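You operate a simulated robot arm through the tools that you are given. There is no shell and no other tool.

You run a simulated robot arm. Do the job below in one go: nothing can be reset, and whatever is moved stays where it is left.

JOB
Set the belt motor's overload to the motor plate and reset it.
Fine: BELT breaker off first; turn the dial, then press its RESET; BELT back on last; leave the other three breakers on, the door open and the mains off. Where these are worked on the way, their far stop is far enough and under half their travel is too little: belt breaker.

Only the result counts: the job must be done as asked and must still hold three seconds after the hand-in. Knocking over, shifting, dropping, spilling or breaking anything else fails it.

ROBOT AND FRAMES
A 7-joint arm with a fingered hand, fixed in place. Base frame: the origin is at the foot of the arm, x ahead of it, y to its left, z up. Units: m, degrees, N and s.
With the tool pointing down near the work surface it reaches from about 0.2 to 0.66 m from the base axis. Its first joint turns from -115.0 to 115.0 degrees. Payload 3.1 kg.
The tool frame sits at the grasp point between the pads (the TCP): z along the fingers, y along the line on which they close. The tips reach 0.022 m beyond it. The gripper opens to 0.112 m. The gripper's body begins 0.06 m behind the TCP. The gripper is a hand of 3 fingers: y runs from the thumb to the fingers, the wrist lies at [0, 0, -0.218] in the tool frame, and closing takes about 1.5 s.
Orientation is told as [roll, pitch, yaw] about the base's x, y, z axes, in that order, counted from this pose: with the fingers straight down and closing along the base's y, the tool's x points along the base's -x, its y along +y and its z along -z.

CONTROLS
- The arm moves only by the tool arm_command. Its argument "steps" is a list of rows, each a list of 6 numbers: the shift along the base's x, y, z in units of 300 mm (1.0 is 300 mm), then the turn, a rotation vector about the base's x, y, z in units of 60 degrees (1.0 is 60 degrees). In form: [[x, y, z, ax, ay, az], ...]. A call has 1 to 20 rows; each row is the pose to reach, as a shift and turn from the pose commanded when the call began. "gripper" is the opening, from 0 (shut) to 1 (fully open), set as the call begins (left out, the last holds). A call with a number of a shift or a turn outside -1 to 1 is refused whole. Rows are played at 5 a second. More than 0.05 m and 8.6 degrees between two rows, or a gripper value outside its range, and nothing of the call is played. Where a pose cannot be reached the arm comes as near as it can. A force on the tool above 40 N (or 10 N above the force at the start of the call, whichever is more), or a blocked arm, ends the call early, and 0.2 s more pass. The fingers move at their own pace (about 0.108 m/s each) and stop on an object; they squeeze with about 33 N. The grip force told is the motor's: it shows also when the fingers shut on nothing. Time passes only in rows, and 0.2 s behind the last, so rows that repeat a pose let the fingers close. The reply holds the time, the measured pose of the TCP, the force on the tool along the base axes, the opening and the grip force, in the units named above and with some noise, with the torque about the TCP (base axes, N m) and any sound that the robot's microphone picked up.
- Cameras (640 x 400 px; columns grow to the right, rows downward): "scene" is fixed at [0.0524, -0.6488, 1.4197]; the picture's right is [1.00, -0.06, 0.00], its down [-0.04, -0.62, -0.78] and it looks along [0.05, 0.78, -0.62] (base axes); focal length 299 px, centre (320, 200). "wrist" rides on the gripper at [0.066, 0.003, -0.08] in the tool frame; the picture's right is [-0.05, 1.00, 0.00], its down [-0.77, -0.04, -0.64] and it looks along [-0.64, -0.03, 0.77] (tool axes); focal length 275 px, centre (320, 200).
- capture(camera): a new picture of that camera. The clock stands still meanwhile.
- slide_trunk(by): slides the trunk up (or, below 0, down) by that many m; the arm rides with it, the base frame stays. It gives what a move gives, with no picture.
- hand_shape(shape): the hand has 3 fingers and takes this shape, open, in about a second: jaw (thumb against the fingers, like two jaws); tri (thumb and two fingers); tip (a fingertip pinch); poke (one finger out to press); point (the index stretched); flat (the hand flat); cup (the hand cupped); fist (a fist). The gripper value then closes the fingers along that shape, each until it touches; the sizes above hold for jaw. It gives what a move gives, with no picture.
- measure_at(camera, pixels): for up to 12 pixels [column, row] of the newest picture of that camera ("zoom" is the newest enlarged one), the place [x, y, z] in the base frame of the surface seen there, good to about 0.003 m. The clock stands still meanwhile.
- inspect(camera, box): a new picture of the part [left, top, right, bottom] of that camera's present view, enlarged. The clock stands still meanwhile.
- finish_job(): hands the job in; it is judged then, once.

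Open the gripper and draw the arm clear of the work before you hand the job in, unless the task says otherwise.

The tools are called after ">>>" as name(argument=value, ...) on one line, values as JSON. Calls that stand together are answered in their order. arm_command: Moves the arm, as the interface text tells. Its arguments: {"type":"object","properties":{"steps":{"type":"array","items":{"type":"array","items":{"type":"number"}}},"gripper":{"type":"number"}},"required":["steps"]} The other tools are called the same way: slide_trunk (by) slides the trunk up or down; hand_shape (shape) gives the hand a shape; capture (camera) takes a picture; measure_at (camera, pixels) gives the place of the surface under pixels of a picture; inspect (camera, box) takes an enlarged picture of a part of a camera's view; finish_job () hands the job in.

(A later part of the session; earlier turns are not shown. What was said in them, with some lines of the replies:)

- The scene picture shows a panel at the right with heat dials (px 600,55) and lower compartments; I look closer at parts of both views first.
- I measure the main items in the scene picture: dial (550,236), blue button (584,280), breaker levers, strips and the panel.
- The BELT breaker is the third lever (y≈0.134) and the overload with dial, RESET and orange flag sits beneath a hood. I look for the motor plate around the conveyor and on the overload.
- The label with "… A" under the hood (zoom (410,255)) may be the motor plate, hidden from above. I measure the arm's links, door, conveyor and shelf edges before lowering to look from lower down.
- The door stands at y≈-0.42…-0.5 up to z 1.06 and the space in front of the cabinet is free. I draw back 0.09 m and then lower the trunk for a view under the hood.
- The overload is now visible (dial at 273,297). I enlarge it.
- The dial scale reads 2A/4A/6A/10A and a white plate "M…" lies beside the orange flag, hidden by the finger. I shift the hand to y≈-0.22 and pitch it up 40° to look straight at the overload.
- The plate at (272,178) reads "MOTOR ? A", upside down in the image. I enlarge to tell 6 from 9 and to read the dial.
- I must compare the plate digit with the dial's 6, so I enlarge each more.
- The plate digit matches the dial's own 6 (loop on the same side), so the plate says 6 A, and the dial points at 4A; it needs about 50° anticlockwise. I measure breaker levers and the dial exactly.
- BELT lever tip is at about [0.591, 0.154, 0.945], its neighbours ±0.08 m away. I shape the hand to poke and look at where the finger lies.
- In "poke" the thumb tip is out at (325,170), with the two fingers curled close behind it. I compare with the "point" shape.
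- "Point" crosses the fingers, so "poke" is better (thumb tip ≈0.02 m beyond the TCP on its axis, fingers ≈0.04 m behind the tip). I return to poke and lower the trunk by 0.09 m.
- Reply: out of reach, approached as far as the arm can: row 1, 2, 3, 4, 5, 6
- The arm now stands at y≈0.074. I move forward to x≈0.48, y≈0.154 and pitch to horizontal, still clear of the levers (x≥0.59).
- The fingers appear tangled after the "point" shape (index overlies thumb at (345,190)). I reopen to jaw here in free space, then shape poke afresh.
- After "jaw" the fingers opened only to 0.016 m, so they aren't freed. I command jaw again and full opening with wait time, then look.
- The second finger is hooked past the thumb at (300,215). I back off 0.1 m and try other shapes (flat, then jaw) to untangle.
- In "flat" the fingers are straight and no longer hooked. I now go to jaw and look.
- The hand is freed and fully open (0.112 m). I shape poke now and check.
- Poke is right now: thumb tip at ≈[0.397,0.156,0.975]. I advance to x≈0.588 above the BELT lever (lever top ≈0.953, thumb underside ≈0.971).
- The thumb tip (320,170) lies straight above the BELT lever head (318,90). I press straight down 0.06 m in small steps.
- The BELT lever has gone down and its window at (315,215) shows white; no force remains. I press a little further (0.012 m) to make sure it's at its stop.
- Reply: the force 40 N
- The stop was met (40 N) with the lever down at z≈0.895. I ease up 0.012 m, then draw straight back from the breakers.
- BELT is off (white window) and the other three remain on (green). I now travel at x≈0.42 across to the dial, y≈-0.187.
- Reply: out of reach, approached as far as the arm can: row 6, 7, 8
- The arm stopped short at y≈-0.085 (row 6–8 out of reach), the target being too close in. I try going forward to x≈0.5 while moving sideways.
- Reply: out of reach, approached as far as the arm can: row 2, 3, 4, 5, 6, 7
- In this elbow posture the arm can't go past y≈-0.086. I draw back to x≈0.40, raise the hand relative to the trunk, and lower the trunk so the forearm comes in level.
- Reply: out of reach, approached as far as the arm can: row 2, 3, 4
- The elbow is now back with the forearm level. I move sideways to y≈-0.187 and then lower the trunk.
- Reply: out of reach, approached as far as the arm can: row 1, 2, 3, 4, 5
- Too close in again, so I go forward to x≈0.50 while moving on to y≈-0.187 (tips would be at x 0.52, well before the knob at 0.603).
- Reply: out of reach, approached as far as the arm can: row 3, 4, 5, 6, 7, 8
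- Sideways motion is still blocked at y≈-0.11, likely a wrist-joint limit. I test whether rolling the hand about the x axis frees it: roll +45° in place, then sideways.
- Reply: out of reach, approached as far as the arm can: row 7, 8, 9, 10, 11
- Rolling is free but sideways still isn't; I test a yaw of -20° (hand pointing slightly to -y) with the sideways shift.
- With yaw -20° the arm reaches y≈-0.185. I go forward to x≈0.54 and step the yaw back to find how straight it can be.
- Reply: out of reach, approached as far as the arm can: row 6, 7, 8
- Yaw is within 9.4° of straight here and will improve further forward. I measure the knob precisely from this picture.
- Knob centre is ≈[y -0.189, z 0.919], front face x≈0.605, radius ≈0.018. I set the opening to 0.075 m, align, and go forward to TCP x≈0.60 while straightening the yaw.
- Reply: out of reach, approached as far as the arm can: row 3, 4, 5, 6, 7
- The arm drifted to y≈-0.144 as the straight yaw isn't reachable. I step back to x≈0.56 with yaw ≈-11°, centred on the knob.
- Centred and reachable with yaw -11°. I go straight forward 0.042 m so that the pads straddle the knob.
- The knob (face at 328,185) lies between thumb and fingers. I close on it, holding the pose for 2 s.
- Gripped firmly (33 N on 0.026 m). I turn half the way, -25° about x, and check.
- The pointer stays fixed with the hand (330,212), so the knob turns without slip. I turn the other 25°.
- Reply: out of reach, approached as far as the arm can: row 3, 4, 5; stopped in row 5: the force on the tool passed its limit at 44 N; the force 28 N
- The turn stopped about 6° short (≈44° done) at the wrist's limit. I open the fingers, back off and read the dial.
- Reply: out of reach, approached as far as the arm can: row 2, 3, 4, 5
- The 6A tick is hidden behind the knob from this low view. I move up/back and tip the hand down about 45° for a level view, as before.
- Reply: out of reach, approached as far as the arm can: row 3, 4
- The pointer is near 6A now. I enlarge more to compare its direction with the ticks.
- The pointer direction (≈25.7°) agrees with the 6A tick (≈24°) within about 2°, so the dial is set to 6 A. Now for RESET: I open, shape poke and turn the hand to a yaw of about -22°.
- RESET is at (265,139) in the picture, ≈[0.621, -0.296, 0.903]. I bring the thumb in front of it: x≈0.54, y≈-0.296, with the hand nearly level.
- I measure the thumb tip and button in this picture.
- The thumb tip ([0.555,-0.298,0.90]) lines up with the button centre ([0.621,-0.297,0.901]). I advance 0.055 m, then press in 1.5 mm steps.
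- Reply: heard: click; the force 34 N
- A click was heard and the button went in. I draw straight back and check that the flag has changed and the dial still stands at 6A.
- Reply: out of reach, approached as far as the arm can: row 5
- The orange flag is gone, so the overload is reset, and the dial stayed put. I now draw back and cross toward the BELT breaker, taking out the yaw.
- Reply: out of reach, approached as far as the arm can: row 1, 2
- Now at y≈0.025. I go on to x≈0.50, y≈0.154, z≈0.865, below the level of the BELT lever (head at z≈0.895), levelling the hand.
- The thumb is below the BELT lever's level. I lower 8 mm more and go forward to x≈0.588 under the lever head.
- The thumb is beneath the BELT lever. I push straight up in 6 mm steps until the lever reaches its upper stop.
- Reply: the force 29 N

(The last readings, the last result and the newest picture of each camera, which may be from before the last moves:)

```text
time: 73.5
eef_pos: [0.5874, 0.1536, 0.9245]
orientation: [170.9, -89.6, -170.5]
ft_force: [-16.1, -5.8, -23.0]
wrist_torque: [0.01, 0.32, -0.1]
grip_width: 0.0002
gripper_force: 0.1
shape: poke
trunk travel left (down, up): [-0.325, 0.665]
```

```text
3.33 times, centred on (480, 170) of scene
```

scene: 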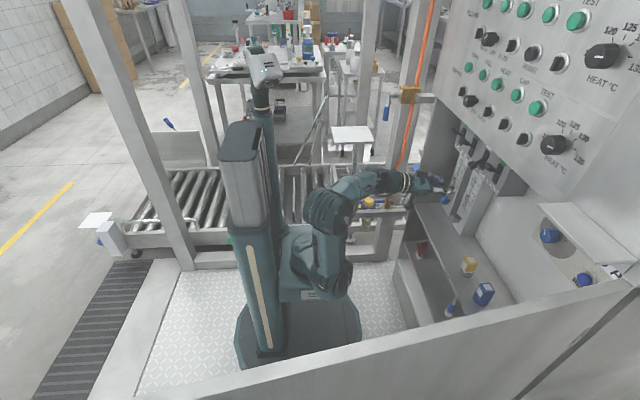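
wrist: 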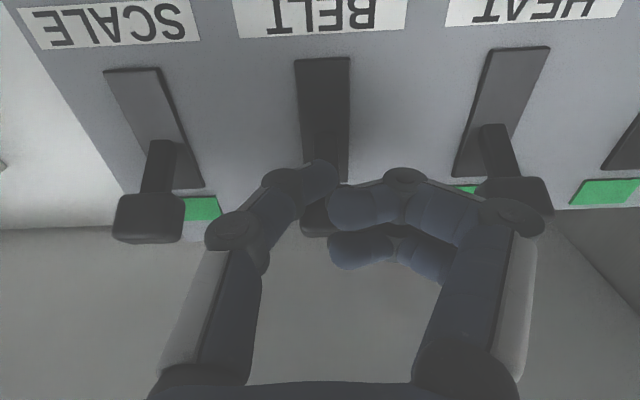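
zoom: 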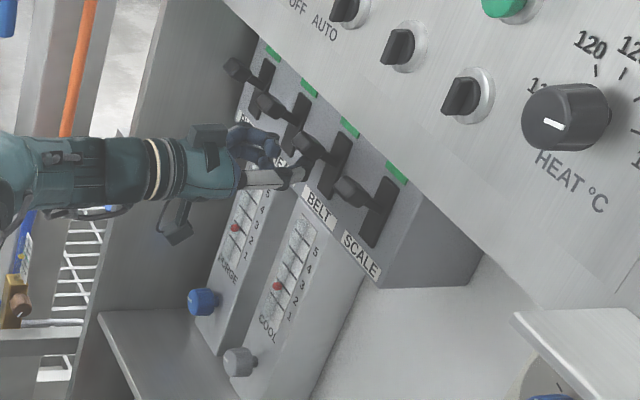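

BELT's window is green again and its lever lines up with the others. I ease down 6 mm and withdraw straight back.

>>> arm_command(steps=[[0, 0, -0.015, 0, 0, 0], [0, 0, -0.035, 0, 0, 0], [-0.08, 0, -0.035, 0, 0, 0], [-0.2, 0, -0.035, 0, 0, 0], [-0.34, 0, -0.035, 0, 0, 0], [-0.48, 0, -0.035, 0, 0, 0], [-0.48, 0, -0.035, 0, 0, 0]])

>>> capture(camera="wrist")

>>> inspect(camera="scene", box=[400, 110, 560, 230])

>>> inspect(camera="scene", box=[520, 200, 620, 300])

```text
time: 75.1
eef_pos: [0.4431, 0.1561, 0.9159]
orientation: [172.8, -89.1, -172.5]
ft_force: [-0.1, 0.2, 0.4]
wrist_torque: [-0.01, -0.01, 0.0]
grip_width: 0.0002
gripper_force: 0.1
shape: poke
trunk travel left (down, up): [-0.325, 0.665]
```

```text
taken
```

wrist: 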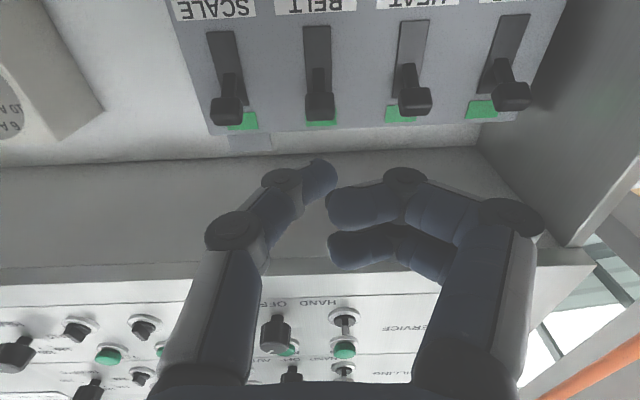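

```text
3.33 times, centred on (480, 170) of scene
```

zoom: 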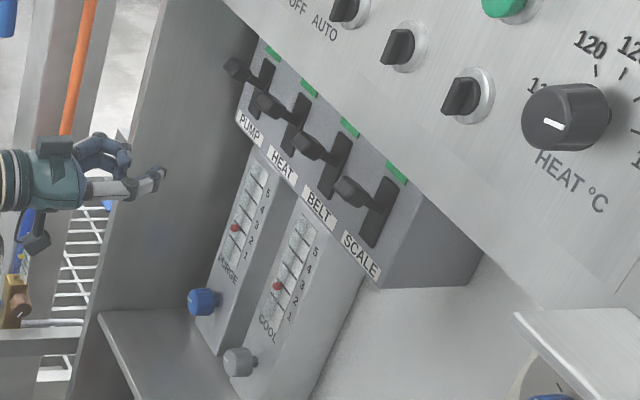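

```text
4.00 times, centred on (570, 250) of scene
```

zoom: 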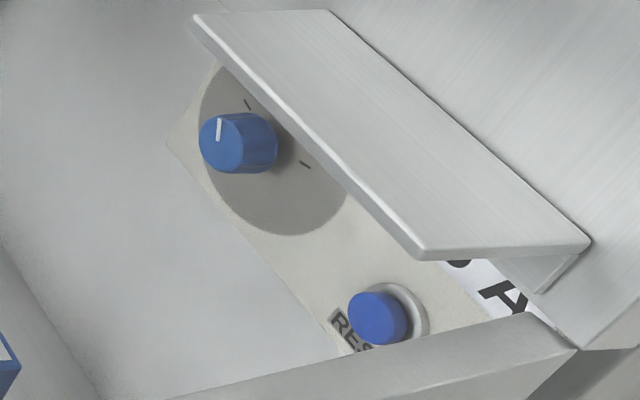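

All four windows are green, the flag is cleared and the dial holds 6A. I withdraw further, open the hand to jaw, and check once more.

>>> arm_command(steps=[[-0.1, 0, 0, 0, 0, 0], [-0.2, 0, 0, 0, 0, 0], [-0.2, 0, 0, 0, 0, 0]])

>>> hand_shape(shape="jaw")

>>> capture(camera="scene")

>>> capture(camera="wrist")

```text
time: 75.9
eef_pos: [0.3834, 0.1557, 0.9161]
orientation: [172.0, -89.3, -171.5]
ft_force: [0.4, -0.3, -0.5]
wrist_torque: [-0.02, -0.01, 0.01]
grip_width: 0.0001
gripper_force: 0.0
shape: poke
trunk travel left (down, up): [-0.325, 0.665]
```

```text
time: 76.8
eef_pos: [0.3844, 0.1545, 0.9157]
orientation: [171.0, -89.2, -170.5]
ft_force: [-0.6, -0.8, -0.4]
wrist_torque: [0.0, -0.02, 0.0]
grip_width: 0.1119
gripper_force: 0.1
shape: jaw
trunk travel left (down, up): [-0.325, 0.665]
```

```text
taken
```

scene: 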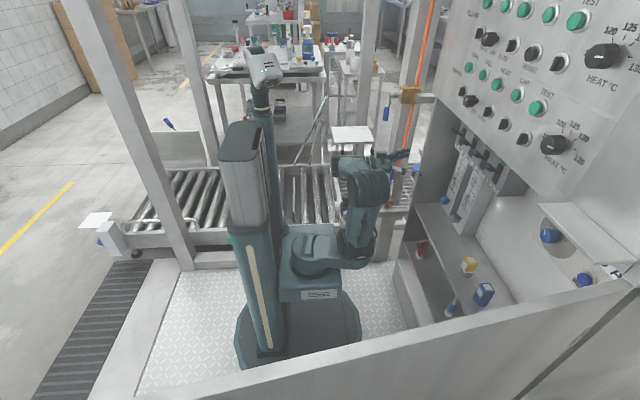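

```text
taken
```

wrist: 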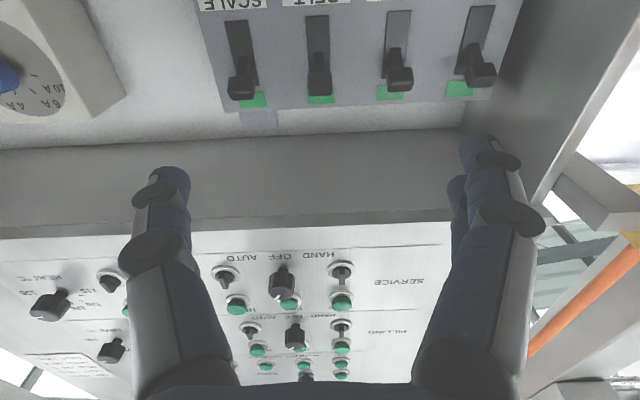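

The hand is open and clear at x≈0.38; all four breakers are on (green windows at rows 90–100), the door is open and nothing else has moved. I hand the job in.

>>> finish_job()

```text
The job is handed in.
```

The belt motor's overload is set to 6 A to match the motor plate, it has been reset, and the job is handed in. No verdict came back with the hand-in.

- **Breaker off:** I pushed the BELT breaker down to its lower stop first, and its window went white.
- **Dial:** It was pointing at 4A and I turned it to 6A. From the enlarged picture, the pointer sits within about 2° of the 6A tick.
- **Reset:** I pressed RESET, heard a click, and the orange trip flag disappeared.
- **Breaker on:** I pushed BELT back up last. Its window is green, and the lever is level with the other three.
- **Left as asked:** PUMP, HEAT and SCALE stayed on. I touched neither the mains nor the door, and the door is still open. The hand is open and clear of the cabinet.

While turning the dial, the arm stopped once on a 44 N force reading about 6° before the planned end. I let go and checked the dial there, and the pointer was already at 6A.
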